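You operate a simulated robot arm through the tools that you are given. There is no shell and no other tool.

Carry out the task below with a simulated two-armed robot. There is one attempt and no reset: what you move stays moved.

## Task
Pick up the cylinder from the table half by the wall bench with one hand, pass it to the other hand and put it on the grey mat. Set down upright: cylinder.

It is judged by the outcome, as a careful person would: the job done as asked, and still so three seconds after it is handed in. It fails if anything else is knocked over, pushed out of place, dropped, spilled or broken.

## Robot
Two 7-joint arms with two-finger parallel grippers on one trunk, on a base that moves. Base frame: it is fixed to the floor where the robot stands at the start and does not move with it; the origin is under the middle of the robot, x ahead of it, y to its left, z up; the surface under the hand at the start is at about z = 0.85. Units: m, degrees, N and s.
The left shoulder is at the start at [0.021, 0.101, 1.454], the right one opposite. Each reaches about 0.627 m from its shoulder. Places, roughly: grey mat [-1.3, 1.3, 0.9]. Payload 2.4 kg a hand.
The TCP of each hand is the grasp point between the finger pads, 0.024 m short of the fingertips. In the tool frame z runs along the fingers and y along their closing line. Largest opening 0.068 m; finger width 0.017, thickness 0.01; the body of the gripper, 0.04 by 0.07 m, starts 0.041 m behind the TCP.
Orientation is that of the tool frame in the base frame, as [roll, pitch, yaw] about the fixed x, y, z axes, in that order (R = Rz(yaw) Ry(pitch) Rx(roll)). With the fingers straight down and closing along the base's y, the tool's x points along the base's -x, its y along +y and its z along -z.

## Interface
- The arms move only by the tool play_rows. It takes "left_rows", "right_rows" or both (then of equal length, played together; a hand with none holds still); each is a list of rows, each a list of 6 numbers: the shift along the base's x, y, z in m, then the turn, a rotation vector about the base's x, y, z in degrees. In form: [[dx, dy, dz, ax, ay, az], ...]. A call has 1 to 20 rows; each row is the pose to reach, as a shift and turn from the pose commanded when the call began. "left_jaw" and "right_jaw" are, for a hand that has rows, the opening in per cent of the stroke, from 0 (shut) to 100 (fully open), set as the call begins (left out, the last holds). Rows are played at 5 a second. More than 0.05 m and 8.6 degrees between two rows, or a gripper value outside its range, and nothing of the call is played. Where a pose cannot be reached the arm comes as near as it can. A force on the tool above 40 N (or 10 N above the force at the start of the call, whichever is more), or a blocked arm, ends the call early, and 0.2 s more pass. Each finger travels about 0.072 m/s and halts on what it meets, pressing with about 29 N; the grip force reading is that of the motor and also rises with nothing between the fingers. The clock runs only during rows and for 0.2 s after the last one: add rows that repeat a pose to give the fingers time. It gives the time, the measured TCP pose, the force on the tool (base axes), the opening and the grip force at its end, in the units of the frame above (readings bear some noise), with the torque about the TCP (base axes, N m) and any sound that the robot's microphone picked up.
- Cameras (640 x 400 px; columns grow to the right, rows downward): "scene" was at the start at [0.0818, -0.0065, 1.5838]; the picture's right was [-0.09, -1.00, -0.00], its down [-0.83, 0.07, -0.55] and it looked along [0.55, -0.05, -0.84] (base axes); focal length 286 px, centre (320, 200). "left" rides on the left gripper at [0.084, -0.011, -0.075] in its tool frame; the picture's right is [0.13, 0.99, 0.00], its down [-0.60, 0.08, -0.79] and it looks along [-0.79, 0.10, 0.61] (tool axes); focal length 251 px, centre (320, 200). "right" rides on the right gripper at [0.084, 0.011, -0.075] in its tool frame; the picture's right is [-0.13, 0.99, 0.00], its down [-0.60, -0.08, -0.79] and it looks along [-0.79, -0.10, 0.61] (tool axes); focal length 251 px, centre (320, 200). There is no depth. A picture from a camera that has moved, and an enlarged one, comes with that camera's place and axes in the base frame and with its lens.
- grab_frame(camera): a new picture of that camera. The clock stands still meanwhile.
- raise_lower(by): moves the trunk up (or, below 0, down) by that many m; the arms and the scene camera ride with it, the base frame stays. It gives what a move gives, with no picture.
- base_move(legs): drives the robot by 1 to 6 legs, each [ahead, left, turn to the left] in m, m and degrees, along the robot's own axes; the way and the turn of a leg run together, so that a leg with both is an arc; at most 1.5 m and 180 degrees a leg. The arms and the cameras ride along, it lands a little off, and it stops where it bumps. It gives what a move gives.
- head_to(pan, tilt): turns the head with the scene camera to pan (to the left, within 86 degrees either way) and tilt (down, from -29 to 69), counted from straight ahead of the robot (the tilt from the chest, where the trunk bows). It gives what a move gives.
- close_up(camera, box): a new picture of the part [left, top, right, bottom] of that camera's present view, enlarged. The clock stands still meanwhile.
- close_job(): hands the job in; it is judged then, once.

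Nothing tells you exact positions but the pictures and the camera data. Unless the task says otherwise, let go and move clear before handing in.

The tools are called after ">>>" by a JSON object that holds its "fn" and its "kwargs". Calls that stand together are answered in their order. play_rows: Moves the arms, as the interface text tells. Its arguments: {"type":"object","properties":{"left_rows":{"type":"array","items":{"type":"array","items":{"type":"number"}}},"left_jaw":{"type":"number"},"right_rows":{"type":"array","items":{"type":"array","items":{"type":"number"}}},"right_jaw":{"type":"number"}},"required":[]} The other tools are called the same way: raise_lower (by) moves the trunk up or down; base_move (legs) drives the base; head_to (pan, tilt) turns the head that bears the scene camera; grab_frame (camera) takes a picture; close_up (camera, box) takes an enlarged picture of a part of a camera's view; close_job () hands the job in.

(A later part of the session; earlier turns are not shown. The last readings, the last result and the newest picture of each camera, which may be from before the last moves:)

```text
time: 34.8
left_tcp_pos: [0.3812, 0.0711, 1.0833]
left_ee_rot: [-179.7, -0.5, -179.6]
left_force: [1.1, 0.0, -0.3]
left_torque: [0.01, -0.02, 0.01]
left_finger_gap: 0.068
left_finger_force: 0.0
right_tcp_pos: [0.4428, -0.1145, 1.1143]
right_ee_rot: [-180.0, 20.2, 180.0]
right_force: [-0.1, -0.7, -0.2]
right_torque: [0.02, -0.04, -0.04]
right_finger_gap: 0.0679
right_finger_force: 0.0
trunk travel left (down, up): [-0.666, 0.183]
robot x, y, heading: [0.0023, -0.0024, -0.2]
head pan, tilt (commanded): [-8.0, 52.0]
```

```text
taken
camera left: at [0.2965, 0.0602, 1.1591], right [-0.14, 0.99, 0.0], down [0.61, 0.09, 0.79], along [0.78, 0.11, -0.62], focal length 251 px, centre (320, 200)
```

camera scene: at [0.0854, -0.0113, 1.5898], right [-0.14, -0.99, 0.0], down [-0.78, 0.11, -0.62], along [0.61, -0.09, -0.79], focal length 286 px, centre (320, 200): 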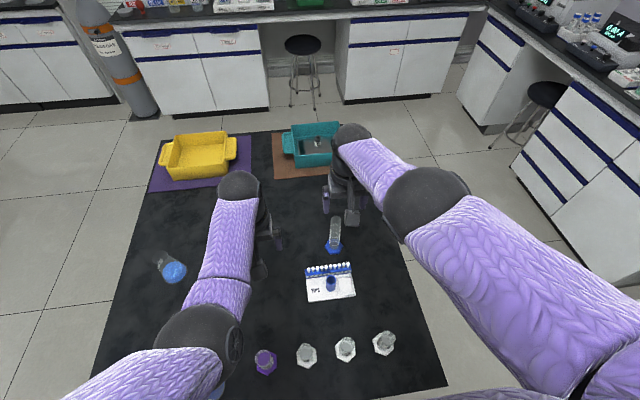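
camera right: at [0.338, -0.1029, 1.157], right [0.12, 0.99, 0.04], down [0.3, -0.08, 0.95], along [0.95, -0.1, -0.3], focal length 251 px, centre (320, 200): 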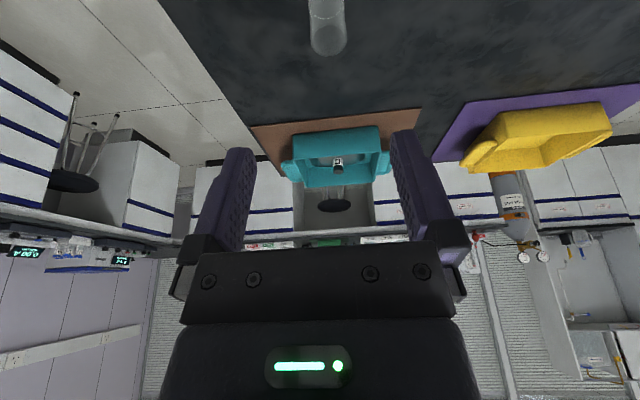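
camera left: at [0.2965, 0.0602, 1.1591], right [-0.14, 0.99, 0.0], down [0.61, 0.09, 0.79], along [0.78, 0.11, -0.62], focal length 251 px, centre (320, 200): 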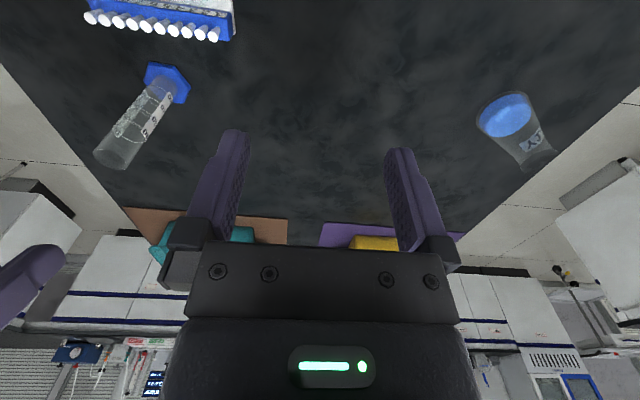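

With the tilt the hand can go further. The top rim of the cylinder works out at (0.473, -0.106), so I'll shift the last 3 cm at this height.

>>> {"fn": "play_rows", "kwargs": {"right_rows": [[0.015, 0.004, 0, 0, 0, 0], [0.031, 0.008, 0, 0, 0, 0], [0.031, 0.008, 0, 0, 0, 0], [0.031, 0.008, 0, 0, 0, 0]]}}

>>> {"fn": "grab_frame", "kwargs": {"camera": "right"}}

>>> {"fn": "grab_frame", "kwargs": {"camera": "scene"}}

>>> {"fn": "close_up", "kwargs": {"camera": "left", "box": [0, 0, 256, 320]}}

```text
time: 35.8
left_tcp_pos: [0.3812, 0.0713, 1.083]
left_ee_rot: [-179.8, -0.5, -179.6]
left_force: [0.1, -0.2, 0.3]
left_torque: [-0.02, -0.03, 0.02]
left_finger_gap: 0.0679
left_finger_force: 0.1
right_tcp_pos: [0.4744, -0.1075, 1.1153]
right_ee_rot: [-179.9, 20.1, 180.0]
right_force: [0.1, 0.2, -0.5]
right_torque: [-0.02, 0.0, -0.01]
right_finger_gap: 0.0681
right_finger_force: 0.0
trunk travel left (down, up): [-0.666, 0.183]
robot x, y, heading: [-0.0012, -0.0008, -0.1]
head pan, tilt (commanded): [-8.0, 52.0]
```

```text
taken
camera right: at [0.3696, -0.0944, 1.1572], right [0.12, 0.99, 0.04], down [0.3, -0.08, 0.95], along [0.95, -0.1, -0.3], focal length 251 px, centre (320, 200)
```

right: 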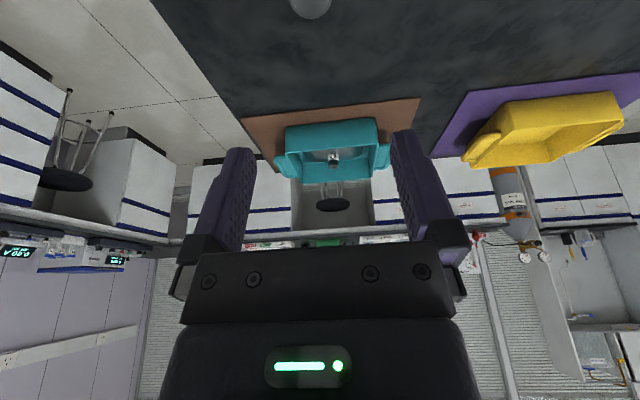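

```text
taken
camera scene: at [0.0857, -0.0111, 1.5897], right [-0.14, -0.99, 0.0], down [-0.78, 0.11, -0.62], along [0.61, -0.09, -0.79], focal length 286 px, centre (320, 200)
```

scene: 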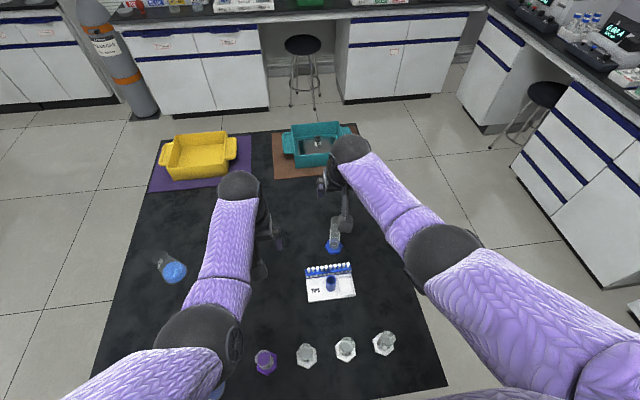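

```text
1.25 times, centred on (128, 160) of left
camera zoom: at [0.2967, 0.0603, 1.1591], right [-0.14, 0.99, 0.0], down [0.61, 0.09, 0.79], along [0.78, 0.11, -0.62], focal length 314 px, centre (560, 250)
```

zoom: 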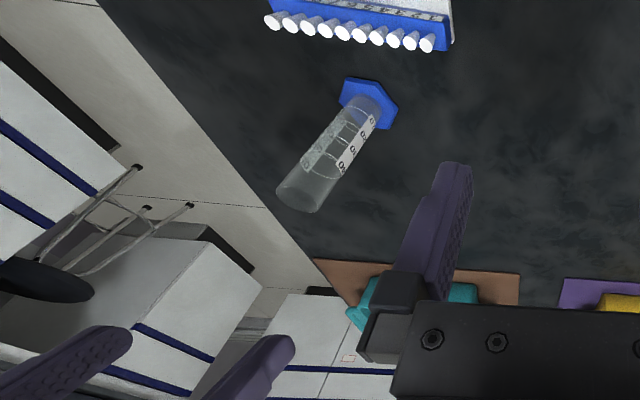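

The hand is right over the cylinder axis. I'll descend with the trunk so the motion is purely vertical, first partway to just above the rim, and check alignment.

>>> {"fn": "raise_lower", "kwargs": {"by": -0.075}}

>>> {"fn": "grab_frame", "kwargs": {"camera": "right"}}

>>> {"fn": "grab_frame", "kwargs": {"camera": "scene"}}

>>> {"fn": "grab_frame", "kwargs": {"camera": "left"}}

```text
time: 36.9
left_tcp_pos: [0.381, 0.0715, 1.0094]
left_ee_rot: [-179.8, -0.5, -179.7]
left_force: [0.0, -0.3, 0.5]
left_torque: [0.0, -0.02, -0.03]
left_finger_gap: 0.0681
left_finger_force: 0.1
right_tcp_pos: [0.4741, -0.1081, 1.0406]
right_ee_rot: [180.0, 20.0, 179.9]
right_force: [-0.4, 0.2, -0.1]
right_torque: [-0.02, 0.01, 0.0]
right_finger_gap: 0.068
right_finger_force: 0.1
trunk travel left (down, up): [-0.591, 0.258]
robot x, y, heading: [0.0014, -0.0025, 0.1]
head pan, tilt (commanded): [-8.0, 52.0]
```

```text
taken
camera right: at [0.3692, -0.0948, 1.0822], right [0.12, 0.99, 0.04], down [0.3, -0.08, 0.95], along [0.95, -0.1, -0.3], focal length 251 px, centre (320, 200)
```

right: 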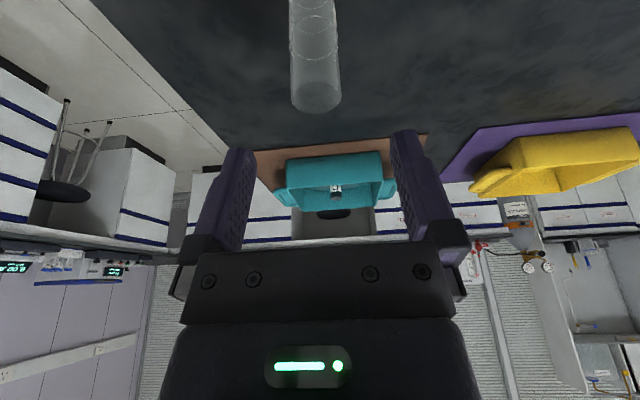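

```text
taken
camera scene: at [0.088, -0.0111, 1.5148], right [-0.14, -0.99, 0.0], down [-0.78, 0.11, -0.62], along [0.61, -0.09, -0.79], focal length 286 px, centre (320, 200)
```

scene: 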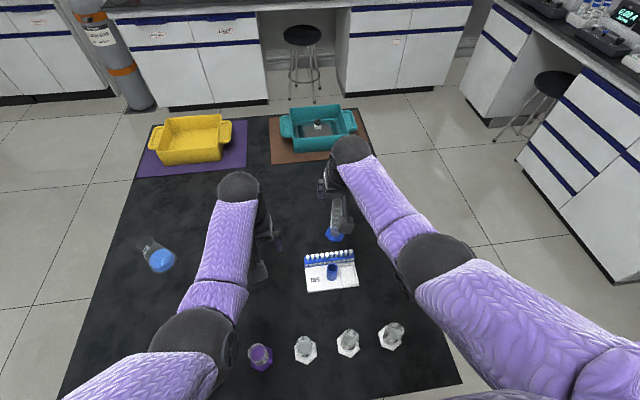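

```text
taken
camera left: at [0.2965, 0.0603, 1.0842], right [-0.14, 0.99, 0.0], down [0.61, 0.09, 0.79], along [0.78, 0.11, -0.62], focal length 251 px, centre (320, 200)
```

left: 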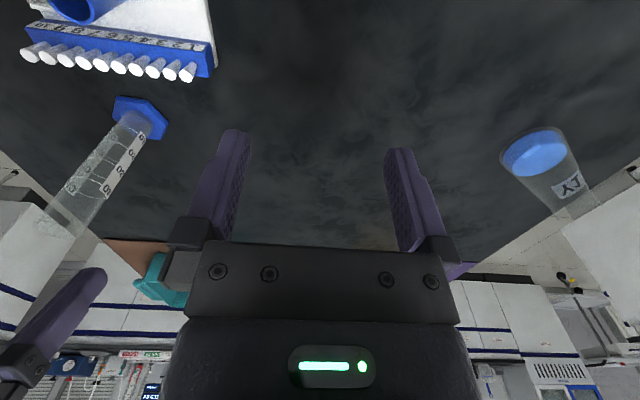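

Alignment looks good: rim centre at about (0.474, -0.105, 0.995), within 3 mm of the fingers' midline. I'll finish the descent to the grasp height.

>>> {"fn": "raise_lower", "kwargs": {"by": -0.072}}

>>> {"fn": "grab_frame", "kwargs": {"camera": "right"}}

>>> {"fn": "grab_frame", "kwargs": {"camera": "left"}}

>>> {"fn": "grab_frame", "kwargs": {"camera": "scene"}}

```text
time: 38.0
left_tcp_pos: [0.3794, 0.0704, 0.9374]
left_ee_rot: [-179.7, -0.4, -179.7]
left_force: [0.5, -0.3, -0.5]
left_torque: [0.0, -0.03, 0.02]
left_finger_gap: 0.0679
left_finger_force: 0.0
right_tcp_pos: [0.4743, -0.1072, 0.969]
right_ee_rot: [180.0, 20.2, 180.0]
right_force: [-0.2, 1.7, 0.0]
right_torque: [-0.02, 0.0, -0.05]
right_finger_gap: 0.068
right_finger_force: 0.1
trunk travel left (down, up): [-0.519, 0.33]
robot x, y, heading: [-0.0017, -0.004, 0.2]
head pan, tilt (commanded): [-8.0, 52.0]
```

```text
taken
camera right: at [0.3693, -0.0947, 1.0103], right [0.12, 0.99, 0.04], down [0.3, -0.08, 0.95], along [0.95, -0.1, -0.3], focal length 251 px, centre (320, 200)
```

right: 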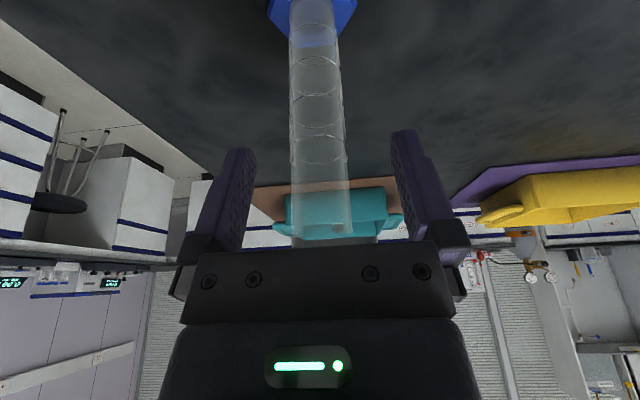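

```text
taken
camera left: at [0.2964, 0.0602, 1.0122], right [-0.14, 0.99, 0.0], down [0.61, 0.09, 0.79], along [0.78, 0.11, -0.62], focal length 251 px, centre (320, 200)
```

left: 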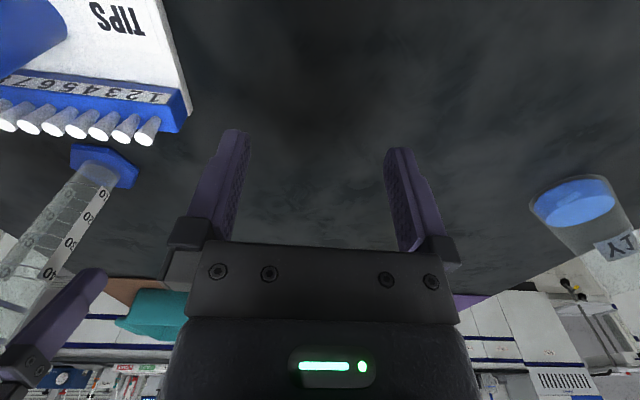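

```text
taken
camera scene: at [0.0924, -0.0111, 1.4426], right [-0.14, -0.99, 0.0], down [-0.78, 0.11, -0.62], along [0.61, -0.09, -0.79], focal length 286 px, centre (320, 200)
```

scene: 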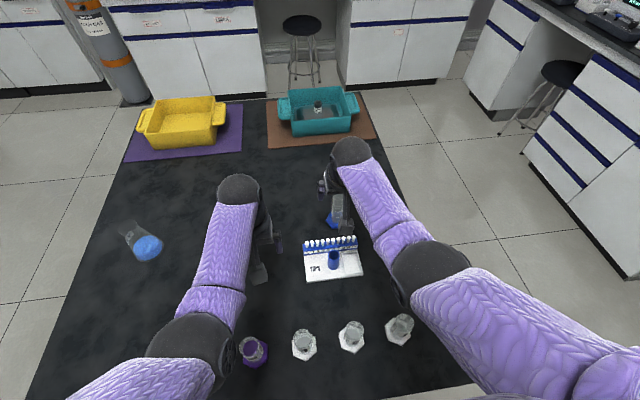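

The tube is centred between the fingers, with the rim just clear of the palm. Closing the right gripper.

>>> {"fn": "play_rows", "kwargs": {"right_rows": [[0, 0, 0, 0, 0, 0], [0, 0, 0, 0, 0, 0], [0, 0, 0, 0, 0, 0], [0, 0, 0, 0, 0, 0], [0, 0, 0, 0, 0, 0]], "right_jaw": 0}}

>>> {"fn": "grab_frame", "kwargs": {"camera": "right"}}

```text
time: 39.2
left_tcp_pos: [0.3803, 0.0707, 0.9365]
left_ee_rot: [-179.8, -0.5, -179.6]
left_force: [0.5, -1.1, -0.6]
left_torque: [0.0, 0.01, -0.01]
left_finger_gap: 0.0677
left_finger_force: 0.1
right_tcp_pos: [0.4743, -0.106, 0.9681]
right_ee_rot: [-179.9, 20.0, 180.0]
right_force: [0.6, 0.0, 1.5]
right_torque: [-0.03, -0.1, -0.01]
right_finger_gap: 0.0231
right_finger_force: 29.1
trunk travel left (down, up): [-0.519, 0.33]
robot x, y, heading: [0.0001, 0.0015, 0.2]
head pan, tilt (commanded): [-8.0, 52.0]
```

```text
taken
camera right: at [0.3693, -0.0947, 1.0102], right [0.12, 0.99, 0.04], down [0.3, -0.08, 0.95], along [0.95, -0.1, -0.3], focal length 251 px, centre (320, 200)
```

right: 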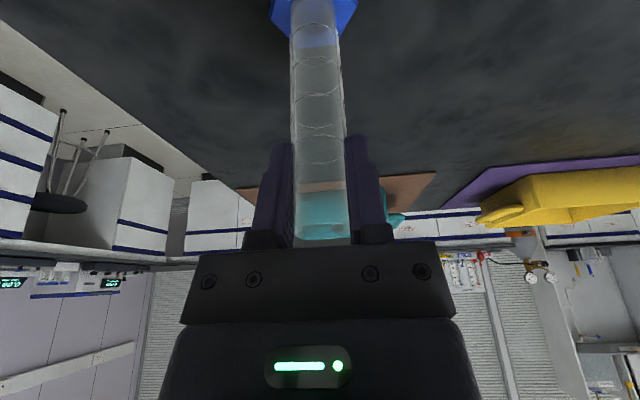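

Gripped: opening 0.023 m at 29 N. I'll lift with the trunk, a bit first to check it holds, then more.

>>> {"fn": "raise_lower", "kwargs": {"by": 0.03}}

>>> {"fn": "grab_frame", "kwargs": {"camera": "right"}}

>>> {"fn": "raise_lower", "kwargs": {"by": 0.117}}

>>> {"fn": "grab_frame", "kwargs": {"camera": "right"}}

>>> {"fn": "grab_frame", "kwargs": {"camera": "scene"}}

>>> {"fn": "grab_frame", "kwargs": {"camera": "left"}}

```text
time: 39.9
left_tcp_pos: [0.38, 0.0719, 0.9674]
left_ee_rot: [-179.7, -0.5, -179.6]
left_force: [-0.2, 0.0, 1.0]
left_torque: [0.02, -0.04, -0.02]
left_finger_gap: 0.0683
left_finger_force: 0.0
right_tcp_pos: [0.4744, -0.1065, 0.9978]
right_ee_rot: [-180.0, 20.1, -180.0]
right_force: [-0.7, 0.3, -1.2]
right_torque: [0.0, -0.01, 0.0]
right_finger_gap: 0.0232
right_finger_force: 28.8
trunk travel left (down, up): [-0.549, 0.3]
robot x, y, heading: [-0.0016, 0.0007, 0.1]
head pan, tilt (commanded): [-8.0, 52.0]
```

```text
taken
camera right: at [0.3695, -0.0947, 1.0401], right [0.12, 0.99, 0.04], down [0.3, -0.08, 0.95], along [0.95, -0.1, -0.3], focal length 251 px, centre (320, 200)
```

right: 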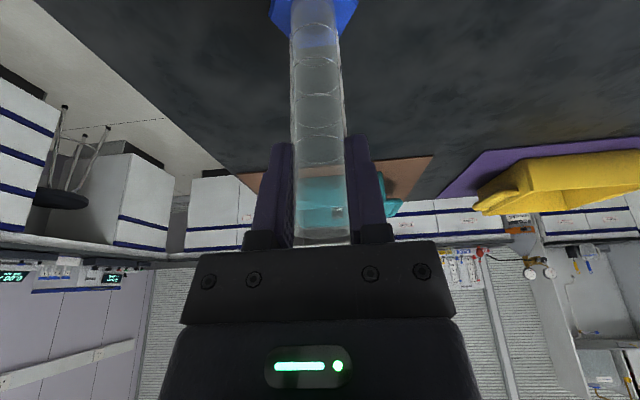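

```text
time: 41.4
left_tcp_pos: [0.381, 0.0696, 1.0833]
left_ee_rot: [-179.9, -0.5, -179.7]
left_force: [-0.4, -0.5, -0.2]
left_torque: [0.02, -0.01, 0.02]
left_finger_gap: 0.0679
left_finger_force: 0.2
right_tcp_pos: [0.4743, -0.1075, 1.1148]
right_ee_rot: [180.0, 20.1, -180.0]
right_force: [-0.3, -0.6, -1.7]
right_torque: [-0.02, -0.03, -0.04]
right_finger_gap: 0.023
right_finger_force: 28.9
trunk travel left (down, up): [-0.666, 0.183]
robot x, y, heading: [-0.0014, -0.0018, -0.2]
head pan, tilt (commanded): [-8.0, 52.0]
```

```text
taken
camera right: at [0.3695, -0.0946, 1.157], right [0.12, 0.99, 0.04], down [0.3, -0.08, 0.95], along [0.95, -0.1, -0.3], focal length 251 px, centre (320, 200)
```

right: 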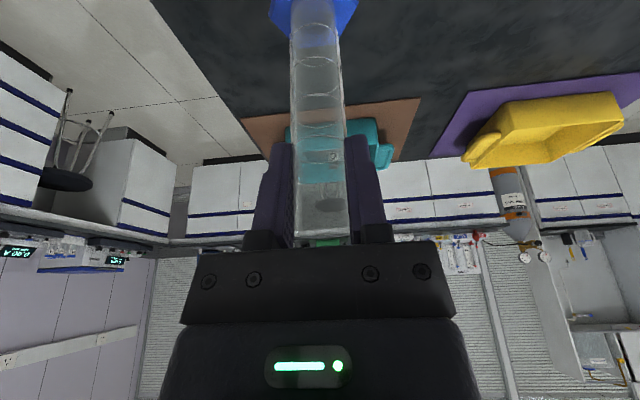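

```text
taken
camera scene: at [0.0858, -0.0112, 1.5897], right [-0.14, -0.99, 0.0], down [-0.78, 0.11, -0.62], along [0.61, -0.09, -0.79], focal length 286 px, centre (320, 200)
```

scene: 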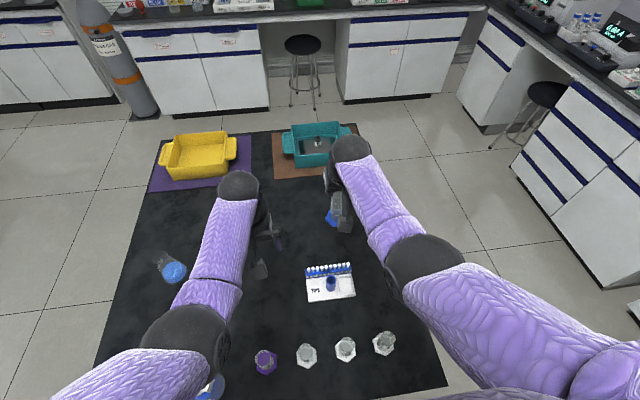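

```text
taken
camera left: at [0.2968, 0.0603, 1.1589], right [-0.14, 0.99, 0.0], down [0.61, 0.09, 0.79], along [0.78, 0.11, -0.62], focal length 251 px, centre (320, 200)
```

left: 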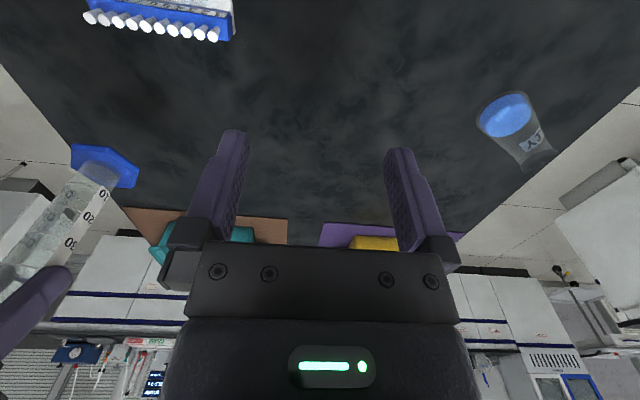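

The cylinder is held firmly and hangs upright, bottom about 0.118 m below the right TCP. I'll back straight out from the table with everything well above the jars and rack.

>>> {"fn": "base_move", "kwargs": {"legs": [[-0.5, 0, 0]]}}

>>> {"fn": "grab_frame", "kwargs": {"camera": "scene"}}

>>> {"fn": "grab_frame", "kwargs": {"camera": "right"}}

```text
time: 44.3
left_tcp_pos: [-0.1201, 0.0713, 1.0835]
left_ee_rot: [-179.7, -0.6, -179.7]
left_force: [-1.0, 0.3, -0.4]
left_torque: [-0.01, 0.01, 0.03]
left_finger_gap: 0.0679
left_finger_force: 0.1
right_tcp_pos: [-0.0268, -0.1063, 1.1153]
right_ee_rot: [179.9, 20.0, -180.0]
right_force: [0.4, -0.2, -0.2]
right_torque: [-0.01, -0.03, -0.03]
right_finger_gap: 0.0231
right_finger_force: 29.0
trunk travel left (down, up): [-0.666, 0.183]
robot x, y, heading: [-0.5005, -0.0008, 0.1]
head pan, tilt (commanded): [-8.0, 52.0]
```

```text
taken
camera scene: at [-0.4162, -0.0105, 1.5898], right [-0.14, -0.99, 0.0], down [-0.78, 0.11, -0.62], along [0.61, -0.09, -0.79], focal length 286 px, centre (320, 200)
```

scene: 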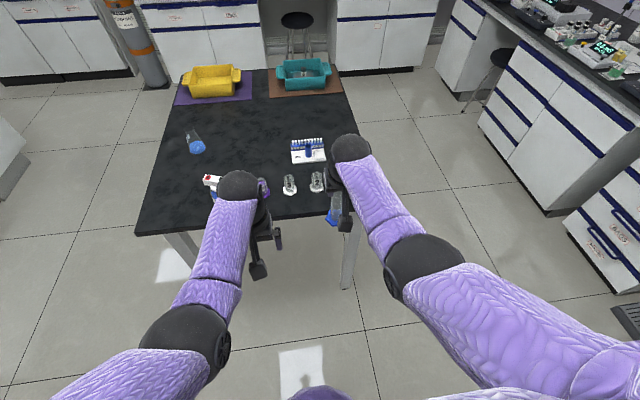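

```text
taken
camera right: at [-0.1323, -0.0939, 1.1573], right [0.12, 0.99, 0.04], down [0.3, -0.08, 0.95], along [0.95, -0.1, -0.3], focal length 251 px, centre (320, 200)
```

right: 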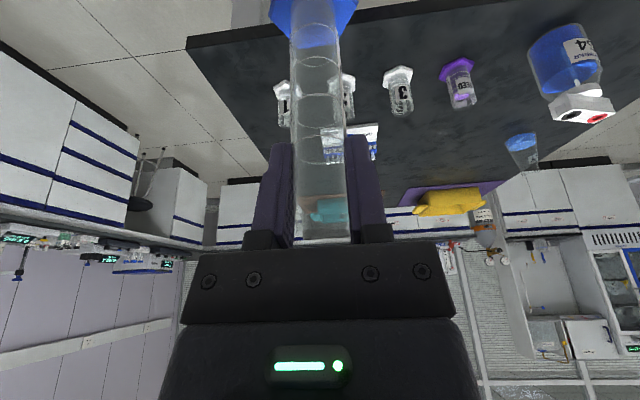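

Clear of the table. For the handover I'll have the right hand lean to the right and the left hand come in from the left, lower on the tube. First I'll swing the left hand out and yaw it.

>>> {"fn": "play_rows", "kwargs": {"left_rows": [[0, 0.012, 0, 0, 0, -8], [-0.005, 0.024, 0, 0, 0, -16], [-0.01, 0.036, 0, 0, 0, -24], [-0.015, 0.048, 0, 0, 0, -32], [-0.02, 0.06, 0, 0, 0, -40], [-0.025, 0.072, 0, 0, 0, -48], [-0.03, 0.084, 0, 0, 0, -56], [-0.035, 0.096, 0, 0, 0, -64], [-0.04, 0.108, 0, 0, 0, -72], [-0.045, 0.12, 0, 0, 0, -80], [-0.05, 0.13, 0, 0, 0, -88], [-0.05, 0.13, 0, 0, 0, -90], [-0.05, 0.13, 0, 0, 0, -90]]}}

>>> {"fn": "grab_frame", "kwargs": {"camera": "scene"}}

```text
time: 47.1
left_tcp_pos: [-0.1716, 0.202, 1.0849]
left_ee_rot: [-179.8, -0.5, 90.4]
left_force: [-0.3, -0.2, -1.0]
left_torque: [0.02, -0.02, -0.04]
left_finger_gap: 0.0682
left_finger_force: 0.0
right_tcp_pos: [-0.0283, -0.1073, 1.1144]
right_ee_rot: [180.0, 20.0, 180.0]
right_force: [-0.1, -0.2, -0.8]
right_torque: [0.01, -0.01, 0.0]
right_finger_gap: 0.0229
right_finger_force: 29.3
trunk travel left (down, up): [-0.666, 0.183]
robot x, y, heading: [-0.5009, -0.0037, 0.1]
head pan, tilt (commanded): [-8.0, 52.0]
```

```text
taken
camera scene: at [-0.4156, -0.0103, 1.5898], right [-0.14, -0.99, 0.0], down [-0.78, 0.11, -0.62], along [0.61, -0.09, -0.79], focal length 286 px, centre (320, 200)
```

scene: 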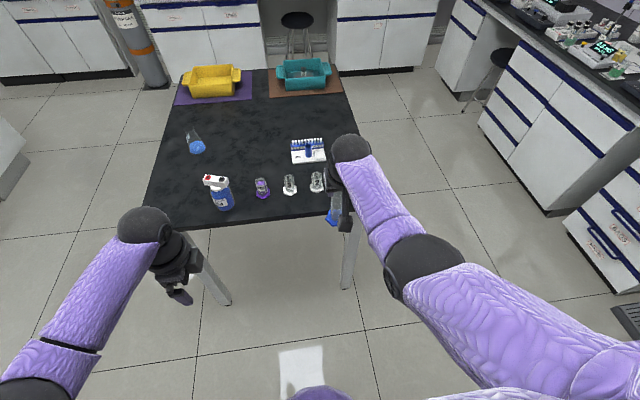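

The left arm yawed cleanly with its elbow out. Now the right hand: yaw +90° while drawing the cylinder closer, keeping it upright.

>>> {"fn": "play_rows", "kwargs": {"right_rows": [[-0.02, 0, 0, 0, 0, 6], [-0.04, 0.004, 0, 0, 0, 12], [-0.06, 0.008, 0, 0, 0, 20], [-0.08, 0.012, 0, 0, 0, 28], [-0.1, 0.016, 0, 0, 0, 36], [-0.11, 0.02, 0, 0, 0, 44], [-0.12, 0.025, 0, 0, 0, 52], [-0.13, 0.03, 0, 0, 0, 60], [-0.14, 0.035, 0, 0, 0, 68], [-0.14, 0.04, 0, 0, 0, 76], [-0.14, 0.045, 0, 0, 0, 84], [-0.14, 0.045, 0, 0, 0, 90], [-0.14, 0.045, 0, 0, 0, 90]]}}

>>> {"fn": "grab_frame", "kwargs": {"camera": "scene"}}

>>> {"fn": "grab_frame", "kwargs": {"camera": "right"}}

>>> {"fn": "grab_frame", "kwargs": {"camera": "left"}}

```text
time: 49.9
left_tcp_pos: [-0.1714, 0.2024, 1.0833]
left_ee_rot: [-179.7, -0.5, 90.3]
left_force: [0.2, -0.5, 0.6]
left_torque: [0.02, 0.0, -0.01]
left_finger_gap: 0.0682
left_finger_force: 0.1
right_tcp_pos: [-0.1683, -0.0609, 1.1151]
right_ee_rot: [-180.0, 20.0, -90.0]
right_force: [-0.4, 0.8, -0.5]
right_torque: [-0.03, 0.0, 0.01]
right_finger_gap: 0.0231
right_finger_force: 28.5
trunk travel left (down, up): [-0.666, 0.183]
robot x, y, heading: [-0.5049, 0.0008, -0.0]
head pan, tilt (commanded): [-8.0, 52.0]
```

```text
taken
camera scene: at [-0.4157, -0.0103, 1.5898], right [-0.14, -0.99, 0.0], down [-0.78, 0.11, -0.62], along [0.61, -0.09, -0.79], focal length 286 px, centre (320, 200)
```

scene: 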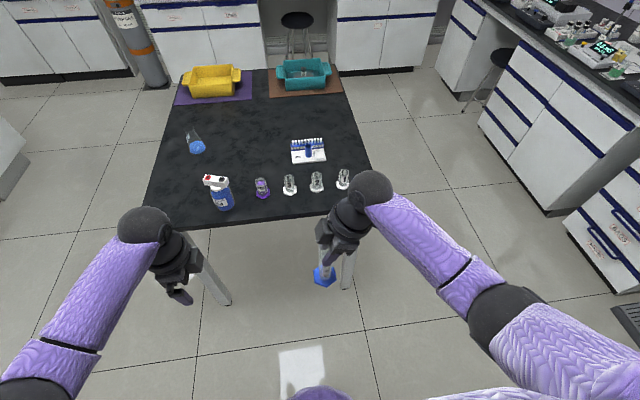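

```text
taken
camera right: at [-0.1782, -0.1645, 1.1573], right [-0.99, 0.12, 0.04], down [0.08, 0.3, 0.95], along [0.1, 0.95, -0.3], focal length 251 px, centre (320, 200)
```

right: 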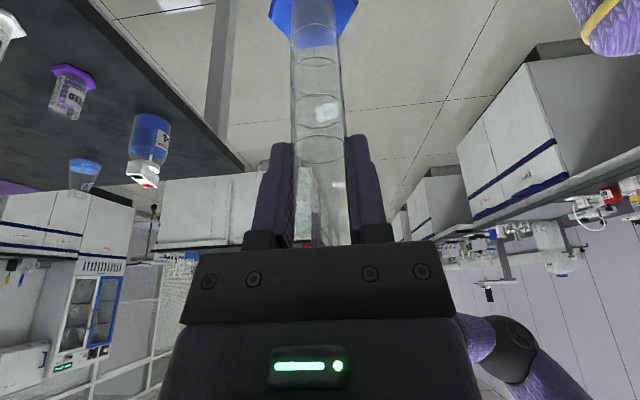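

```text
taken
camera left: at [-0.1827, 0.2859, 1.159], right [0.99, 0.14, 0.0], down [0.09, -0.61, 0.79], along [0.11, -0.78, -0.62], focal length 251 px, centre (320, 200)
```

left: 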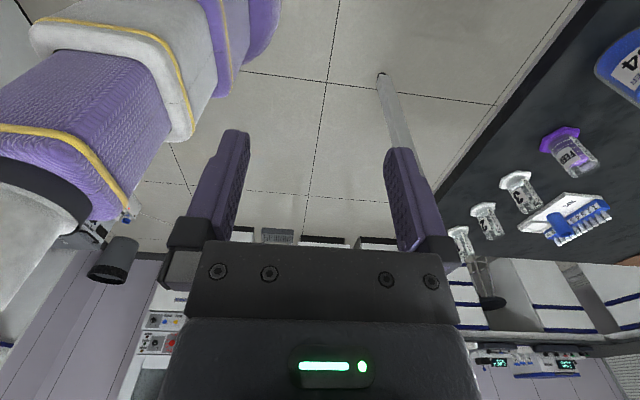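

Both hands are placed well. Checking the cylinder's position and uprightness in the right hand before moving the left in.

>>> {"fn": "close_up", "kwargs": {"camera": "scene", "box": [272, 190, 400, 310]}}

>>> {"fn": "head_to", "kwargs": {"pan": -5, "tilt": 60}}

>>> {"fn": "grab_frame", "kwargs": {"camera": "scene"}}

```text
3.33 times, centred on (336, 250) of scene
camera zoom: at [-0.4157, -0.0103, 1.5898], right [-0.14, -0.99, 0.0], down [-0.78, 0.11, -0.62], along [0.61, -0.09, -0.79], focal length 953 px, centre (267, 33)
```

zoom: 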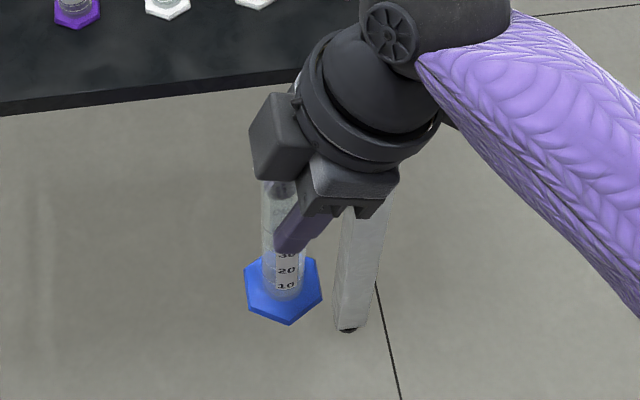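

```text
time: 50.6
left_tcp_pos: [-0.1712, 0.2025, 1.0836]
left_ee_rot: [-179.8, -0.5, 90.3]
left_force: [-0.3, 0.3, 0.1]
left_torque: [-0.02, 0.0, -0.02]
left_finger_gap: 0.068
left_finger_force: 0.0
right_tcp_pos: [-0.167, -0.0611, 1.1145]
right_ee_rot: [180.0, 20.0, -90.0]
right_force: [-0.6, 0.6, 0.6]
right_torque: [0.02, -0.01, -0.01]
right_finger_gap: 0.023
right_finger_force: 29.3
trunk travel left (down, up): [-0.666, 0.183]
robot x, y, heading: [-0.5049, 0.0009, -0.1]
head pan, tilt (commanded): [-5.0, 60.0]
```

```text
taken
camera scene: at [-0.4236, -0.0058, 1.5799], right [-0.09, -1.0, 0.0], down [-0.86, 0.08, -0.5], along [0.5, -0.04, -0.87], focal length 286 px, centre (320, 200)
```

scene: 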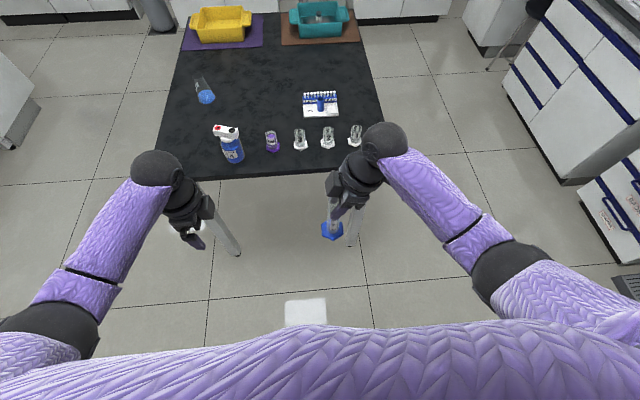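

The cylinder hangs upright with its bottom near z ≈ 0.995. Next I'll tilt the left hand 45° so its fingers point right and down, while staying clear to the left.

>>> {"fn": "play_rows", "kwargs": {"left_rows": [[0, -0.012, 0, -7.5, 0, 0], [0, -0.024, 0, -15, 0, 0], [0, -0.036, -0.01, -22.5, 0, 0], [0, -0.048, -0.02, -30, 0, 0], [0, -0.06, -0.03, -37.5, 0, 0], [0, -0.07, -0.035, -45, 0, 0], [0, -0.07, -0.035, -45, 0, 0], [0, -0.07, -0.035, -45, 0, 0]], "left_jaw": 100}}

>>> {"fn": "grab_frame", "kwargs": {"camera": "scene"}}

>>> {"fn": "grab_frame", "kwargs": {"camera": "left"}}

>>> {"fn": "grab_frame", "kwargs": {"camera": "right"}}

```text
time: 52.4
left_tcp_pos: [-0.1715, 0.1309, 1.0489]
left_ee_rot: [-179.3, 44.6, 90.6]
left_force: [0.3, -0.1, -0.5]
left_torque: [-0.01, 0.0, -0.01]
left_finger_gap: 0.0682
left_finger_force: 0.0
right_tcp_pos: [-0.1675, -0.0607, 1.1148]
right_ee_rot: [180.0, 19.9, -90.0]
right_force: [0.7, 0.5, -1.0]
right_torque: [0.03, -0.04, -0.03]
right_finger_gap: 0.023
right_finger_force: 28.9
trunk travel left (down, up): [-0.666, 0.183]
robot x, y, heading: [-0.498, -0.0009, 0.1]
head pan, tilt (commanded): [-5.0, 60.0]
```

```text
taken
camera scene: at [-0.4236, -0.0058, 1.5798], right [-0.09, -1.0, 0.0], down [-0.86, 0.08, -0.5], along [0.5, -0.04, -0.87], focal length 286 px, centre (320, 200)
```

scene: 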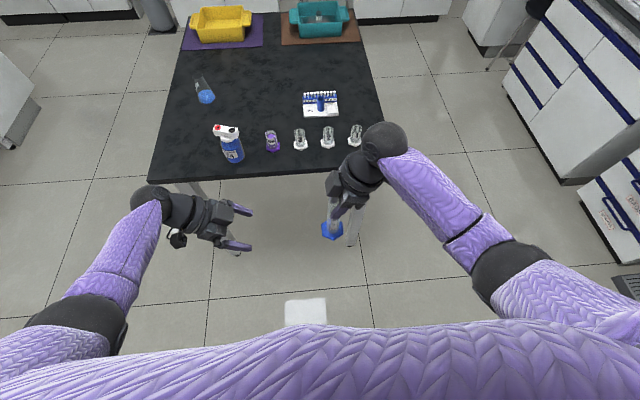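

```text
taken
camera left: at [-0.1827, 0.2447, 1.0428], right [0.99, 0.1, -0.1], down [0.09, 0.13, 0.99], along [0.11, -0.99, 0.12], focal length 251 px, centre (320, 200)
```

left: 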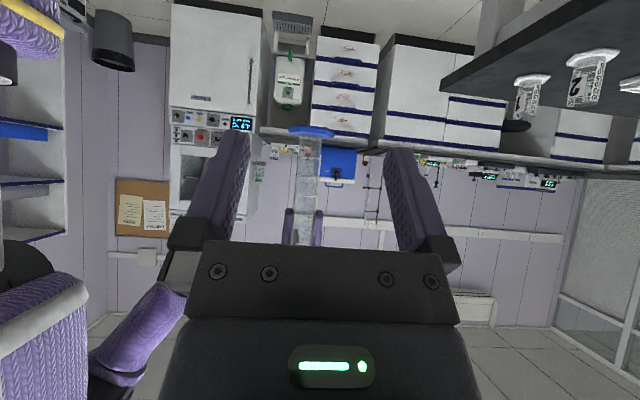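

```text
taken
camera right: at [-0.1783, -0.1645, 1.1573], right [-0.99, 0.12, 0.04], down [0.08, 0.3, 0.95], along [0.1, 0.95, -0.3], focal length 251 px, centre (320, 200)
```

right: 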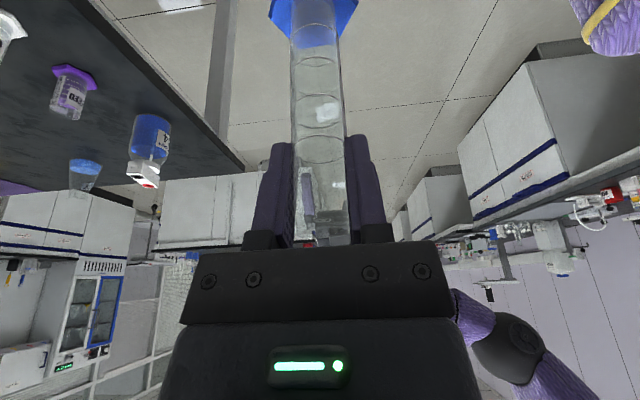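

The left camera confirms the cylinder at x ≈ -0.168 with the base at z ≈ 0.998, upright within about a degree. I'll approach sideways part of the way and check.

>>> {"fn": "play_rows", "kwargs": {"left_rows": [[0.001, -0.03, -0.002, 0, 0, 0], [0.002, -0.06, -0.004, 0, 0, 0], [0.003, -0.09, -0.006, 0, 0, 0], [0.0035, -0.12, -0.006, 0, 0, 0], [0.0035, -0.12, -0.006, 0, 0, 0]]}}

>>> {"fn": "grab_frame", "kwargs": {"camera": "left"}}

>>> {"fn": "grab_frame", "kwargs": {"camera": "right"}}

>>> {"fn": "close_up", "kwargs": {"camera": "scene", "box": [200, 120, 440, 270]}}

```text
time: 53.6
left_tcp_pos: [-0.1672, 0.0109, 1.0427]
left_ee_rot: [-179.4, 44.4, 90.6]
left_force: [0.4, 0.4, -0.4]
left_torque: [0.02, 0.0, 0.03]
left_finger_gap: 0.0681
left_finger_force: 0.1
right_tcp_pos: [-0.1663, -0.0613, 1.1144]
right_ee_rot: [-180.0, 20.0, -90.0]
right_force: [-0.6, -0.3, -0.7]
right_torque: [0.02, 0.01, 0.0]
right_finger_gap: 0.0229
right_finger_force: 28.9
trunk travel left (down, up): [-0.666, 0.183]
robot x, y, heading: [-0.5023, 0.0017, -0.0]
head pan, tilt (commanded): [-5.0, 60.0]
```

```text
taken
camera left: at [-0.1792, 0.1246, 1.0366], right [0.99, 0.1, -0.1], down [0.09, 0.13, 0.99], along [0.11, -0.99, 0.12], focal length 251 px, centre (320, 200)
```

left: 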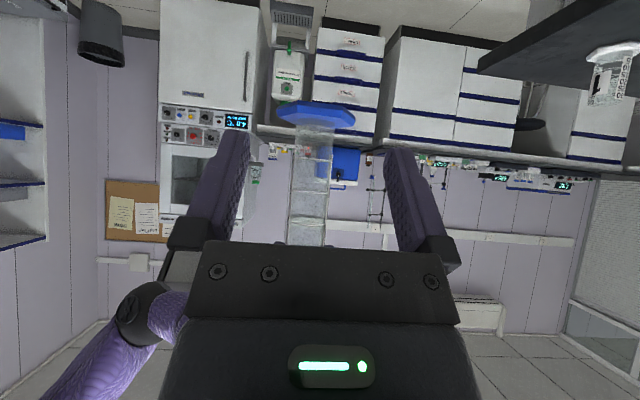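

```text
taken
camera right: at [-0.1783, -0.1643, 1.1573], right [-0.99, 0.12, 0.04], down [0.08, 0.3, 0.95], along [0.1, 0.95, -0.3], focal length 251 px, centre (320, 200)
```

right: 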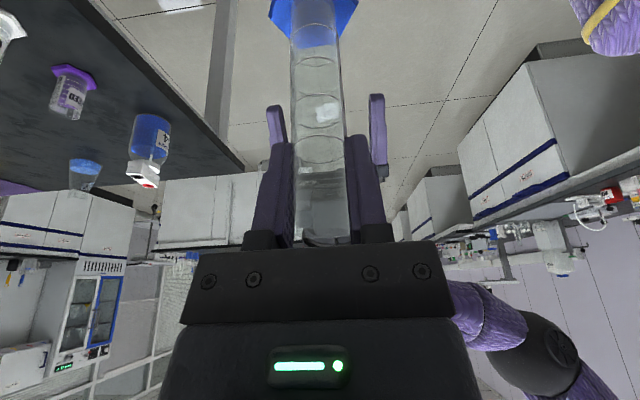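

```text
2.67 times, centred on (320, 195) of scene
camera zoom: at [-0.4236, -0.0055, 1.5798], right [-0.09, -1.0, 0.0], down [-0.86, 0.08, -0.5], along [0.5, -0.04, -0.87], focal length 762 px, centre (320, 213)
```

zoom: 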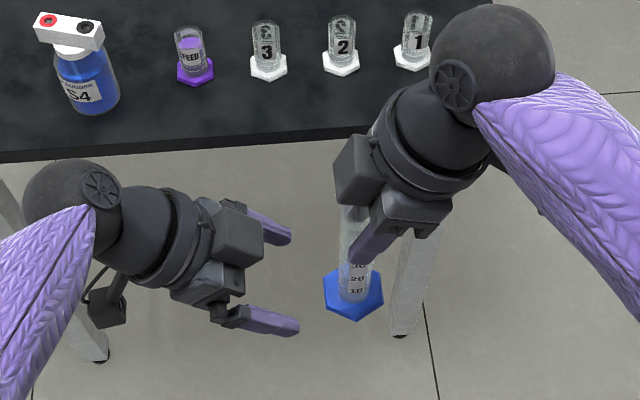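

The tube is centred between the open left fingers. Finishing the approach so the tube sits in the left pads.

>>> {"fn": "play_rows", "kwargs": {"left_rows": [[0, -0.02, 0, 0, 0, 0], [0, -0.04, 0, 0, 0, 0], [-0.0005, -0.061, 0, 0, 0, 0], [-0.0005, -0.061, 0, 0, 0, 0], [-0.0005, -0.061, 0, 0, 0, 0]]}}

>>> {"fn": "grab_frame", "kwargs": {"camera": "left"}}

>>> {"fn": "grab_frame", "kwargs": {"camera": "right"}}

>>> {"fn": "close_up", "kwargs": {"camera": "scene", "box": [240, 145, 400, 245]}}

```text
time: 54.8
left_tcp_pos: [-0.168, -0.0474, 1.0411]
left_ee_rot: [-179.4, 44.4, 90.7]
left_force: [-8.1, 37.5, 3.1]
left_torque: [-2.2, -0.46, -0.25]
left_finger_gap: 0.068
left_finger_force: 0.1
right_tcp_pos: [-0.1668, -0.0642, 1.1146]
right_ee_rot: [-180.0, 19.8, -90.2]
right_force: [8.6, -37.3, -3.9]
right_torque: [-0.61, -0.1, 0.14]
right_finger_gap: 0.0227
right_finger_force: 28.5
trunk travel left (down, up): [-0.666, 0.183]
robot x, y, heading: [-0.5013, -0.0006, 0.0]
head pan, tilt (commanded): [-5.0, 60.0]
```

```text
taken
camera left: at [-0.1797, 0.0649, 1.0364], right [0.99, 0.1, -0.1], down [0.09, 0.12, 0.99], along [0.11, -0.99, 0.11], focal length 251 px, centre (320, 200)
```

left: 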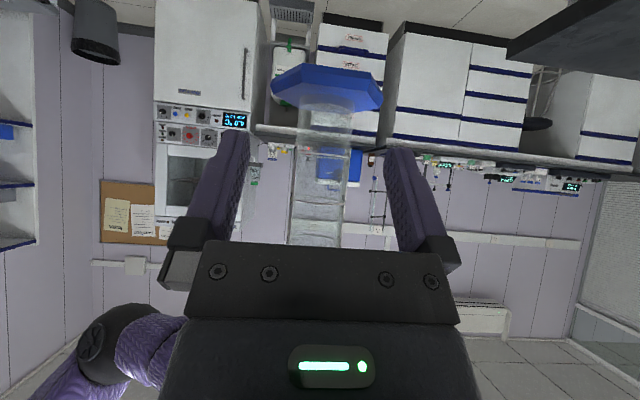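

```text
taken
camera right: at [-0.178, -0.1663, 1.1574], right [-0.99, 0.12, 0.04], down [0.08, 0.3, 0.95], along [0.11, 0.95, -0.31], focal length 251 px, centre (320, 200)
```

right: 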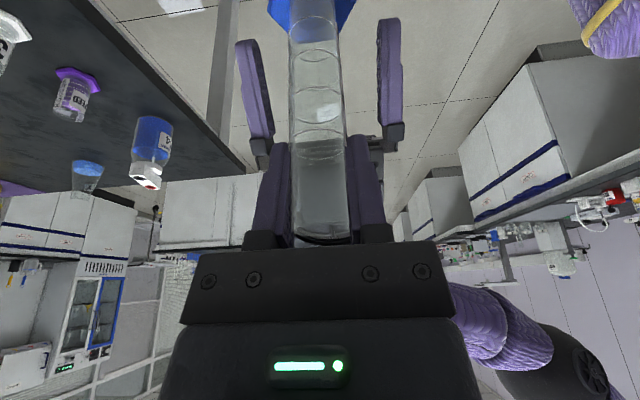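

```text
4.00 times, centred on (320, 195) of scene
camera zoom: at [-0.4236, -0.006, 1.5798], right [-0.09, -1.0, 0.0], down [-0.86, 0.08, -0.5], along [0.5, -0.04, -0.87], focal length 1144 px, centre (320, 220)
```

zoom: 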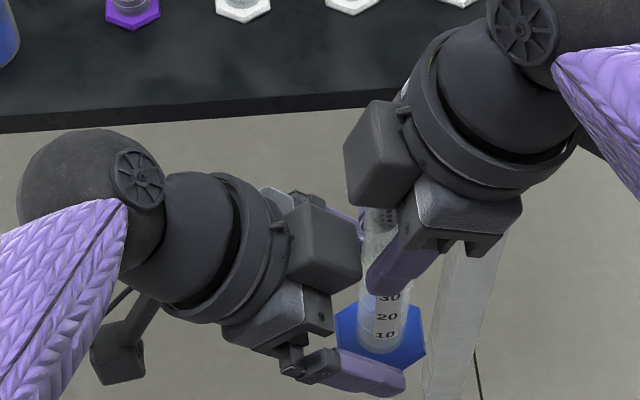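

The two hands are touching: a matched 37 N shows the left palm is meeting the right fingertips. I'll back the left out straight away, then re-approach about 16 mm higher so the right fingertips sit in front of the left palm.

>>> {"fn": "play_rows", "kwargs": {"left_rows": [[0, 0.015, 0, 0, 0, 0], [0, 0.03, 0, 0, 0, 0], [0, 0.05, 0, 0, 0, 0], [0, 0.05, 0, 0, 0, 0]]}}

>>> {"fn": "grab_frame", "kwargs": {"camera": "left"}}

>>> {"fn": "grab_frame", "kwargs": {"camera": "right"}}

>>> {"fn": "close_up", "kwargs": {"camera": "scene", "box": [240, 145, 400, 245]}}

```text
time: 55.8
left_tcp_pos: [-0.1686, 0.0012, 1.0418]
left_ee_rot: [-179.4, 44.5, 90.5]
left_force: [-0.5, 0.1, -0.1]
left_torque: [-0.01, 0.01, 0.02]
left_finger_gap: 0.0679
left_finger_force: 0.0
right_tcp_pos: [-0.1678, -0.0604, 1.1143]
right_ee_rot: [180.0, 20.2, -90.0]
right_force: [0.8, -0.8, -0.3]
right_torque: [0.01, -0.02, 0.01]
right_finger_gap: 0.0231
right_finger_force: 28.5
trunk travel left (down, up): [-0.666, 0.183]
robot x, y, heading: [-0.5014, 0.0008, -0.1]
head pan, tilt (commanded): [-5.0, 60.0]
```

```text
taken
camera left: at [-0.1801, 0.114, 1.0367], right [0.99, 0.1, -0.1], down [0.09, 0.13, 0.99], along [0.11, -0.99, 0.12], focal length 251 px, centre (320, 200)
```

left: 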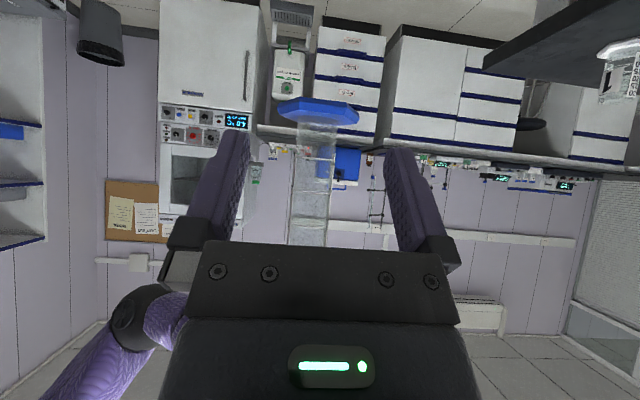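

```text
taken
camera right: at [-0.1783, -0.1646, 1.1572], right [-0.99, 0.12, 0.04], down [0.08, 0.29, 0.95], along [0.1, 0.95, -0.3], focal length 251 px, centre (320, 200)
```

right: 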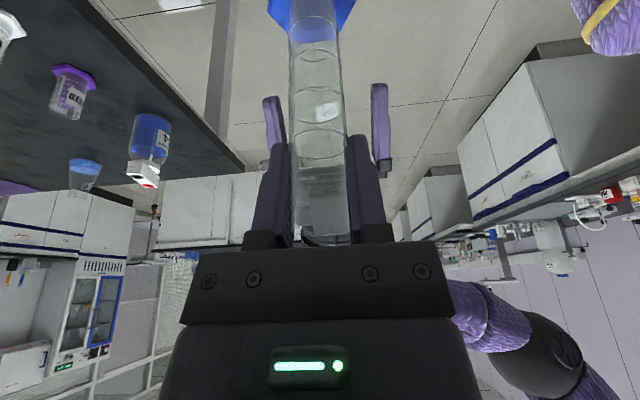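

```text
4.00 times, centred on (320, 195) of scene
camera zoom: at [-0.4236, -0.0061, 1.5798], right [-0.09, -1.0, 0.0], down [-0.86, 0.08, -0.5], along [0.5, -0.04, -0.87], focal length 1144 px, centre (320, 220)
```

zoom: 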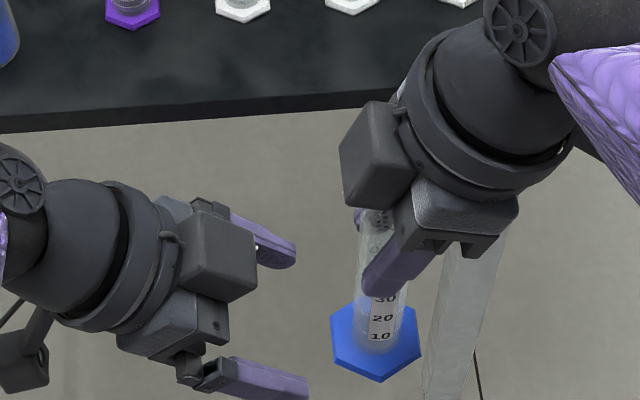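

Forces are back to zero and the cylinder is still upright in the right hand (base at about (-0.168, -0.060, 0.998)). Re-approaching at a higher grip point, in two stages.

>>> {"fn": "play_rows", "kwargs": {"left_rows": [[0, 0, 0.0165, 0, 0, 0], [0, -0.02, 0.0165, 0, 0, 0], [0.0005, -0.036, 0.0165, 0, 0, 0], [0.0005, -0.036, 0.0165, 0, 0, 0]]}}

>>> {"fn": "close_up", "kwargs": {"camera": "scene", "box": [240, 145, 400, 245]}}

>>> {"fn": "grab_frame", "kwargs": {"camera": "right"}}

>>> {"fn": "grab_frame", "kwargs": {"camera": "left"}}

```text
time: 56.8
left_tcp_pos: [-0.1677, -0.0354, 1.0614]
left_ee_rot: [-179.4, 44.5, 90.6]
left_force: [0.4, -0.5, 0.6]
left_torque: [0.03, -0.04, 0.01]
left_finger_gap: 0.068
left_finger_force: 0.0
right_tcp_pos: [-0.1672, -0.0612, 1.1145]
right_ee_rot: [180.0, 20.0, -90.0]
right_force: [-0.2, 0.6, 0.1]
right_torque: [0.02, 0.02, 0.01]
right_finger_gap: 0.0231
right_finger_force: 29.5
trunk travel left (down, up): [-0.666, 0.183]
robot x, y, heading: [-0.5034, 0.0002, 0.0]
head pan, tilt (commanded): [-5.0, 60.0]
```

```text
4.00 times, centred on (320, 195) of scene
camera zoom: at [-0.4236, -0.0057, 1.5798], right [-0.09, -1.0, 0.0], down [-0.86, 0.08, -0.5], along [0.5, -0.04, -0.87], focal length 1144 px, centre (320, 220)
```

zoom: 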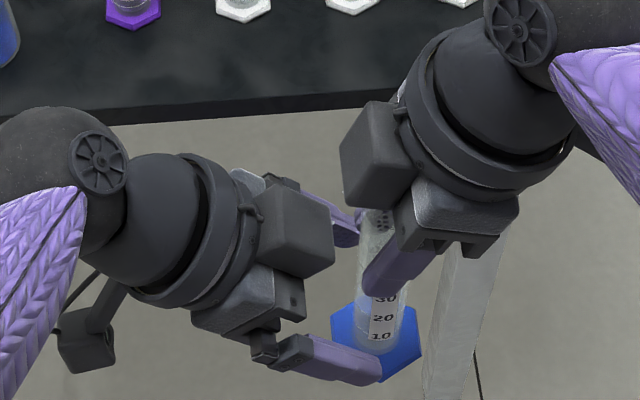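

```text
taken
camera right: at [-0.1783, -0.1645, 1.1573], right [-0.99, 0.12, 0.04], down [0.08, 0.3, 0.95], along [0.1, 0.95, -0.3], focal length 251 px, centre (320, 200)
```

right: 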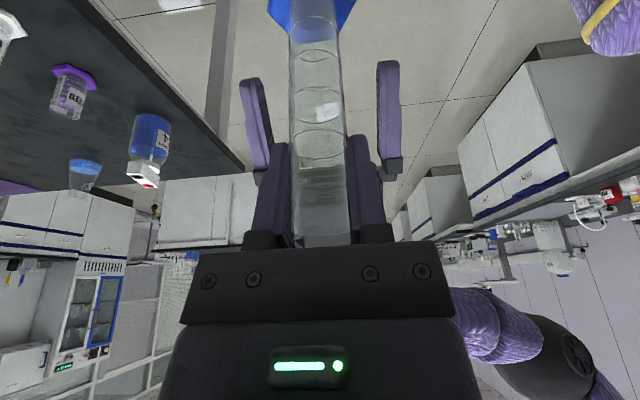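

```text
taken
camera left: at [-0.1792, 0.0779, 1.0537], right [0.99, 0.1, -0.1], down [0.09, 0.13, 0.99], along [0.11, -0.99, 0.12], focal length 251 px, centre (320, 200)
```

left: 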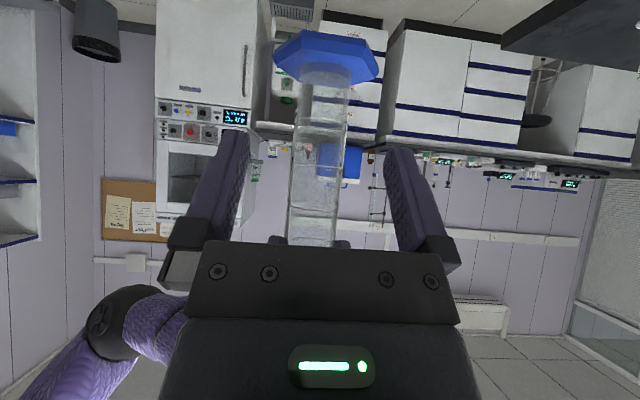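

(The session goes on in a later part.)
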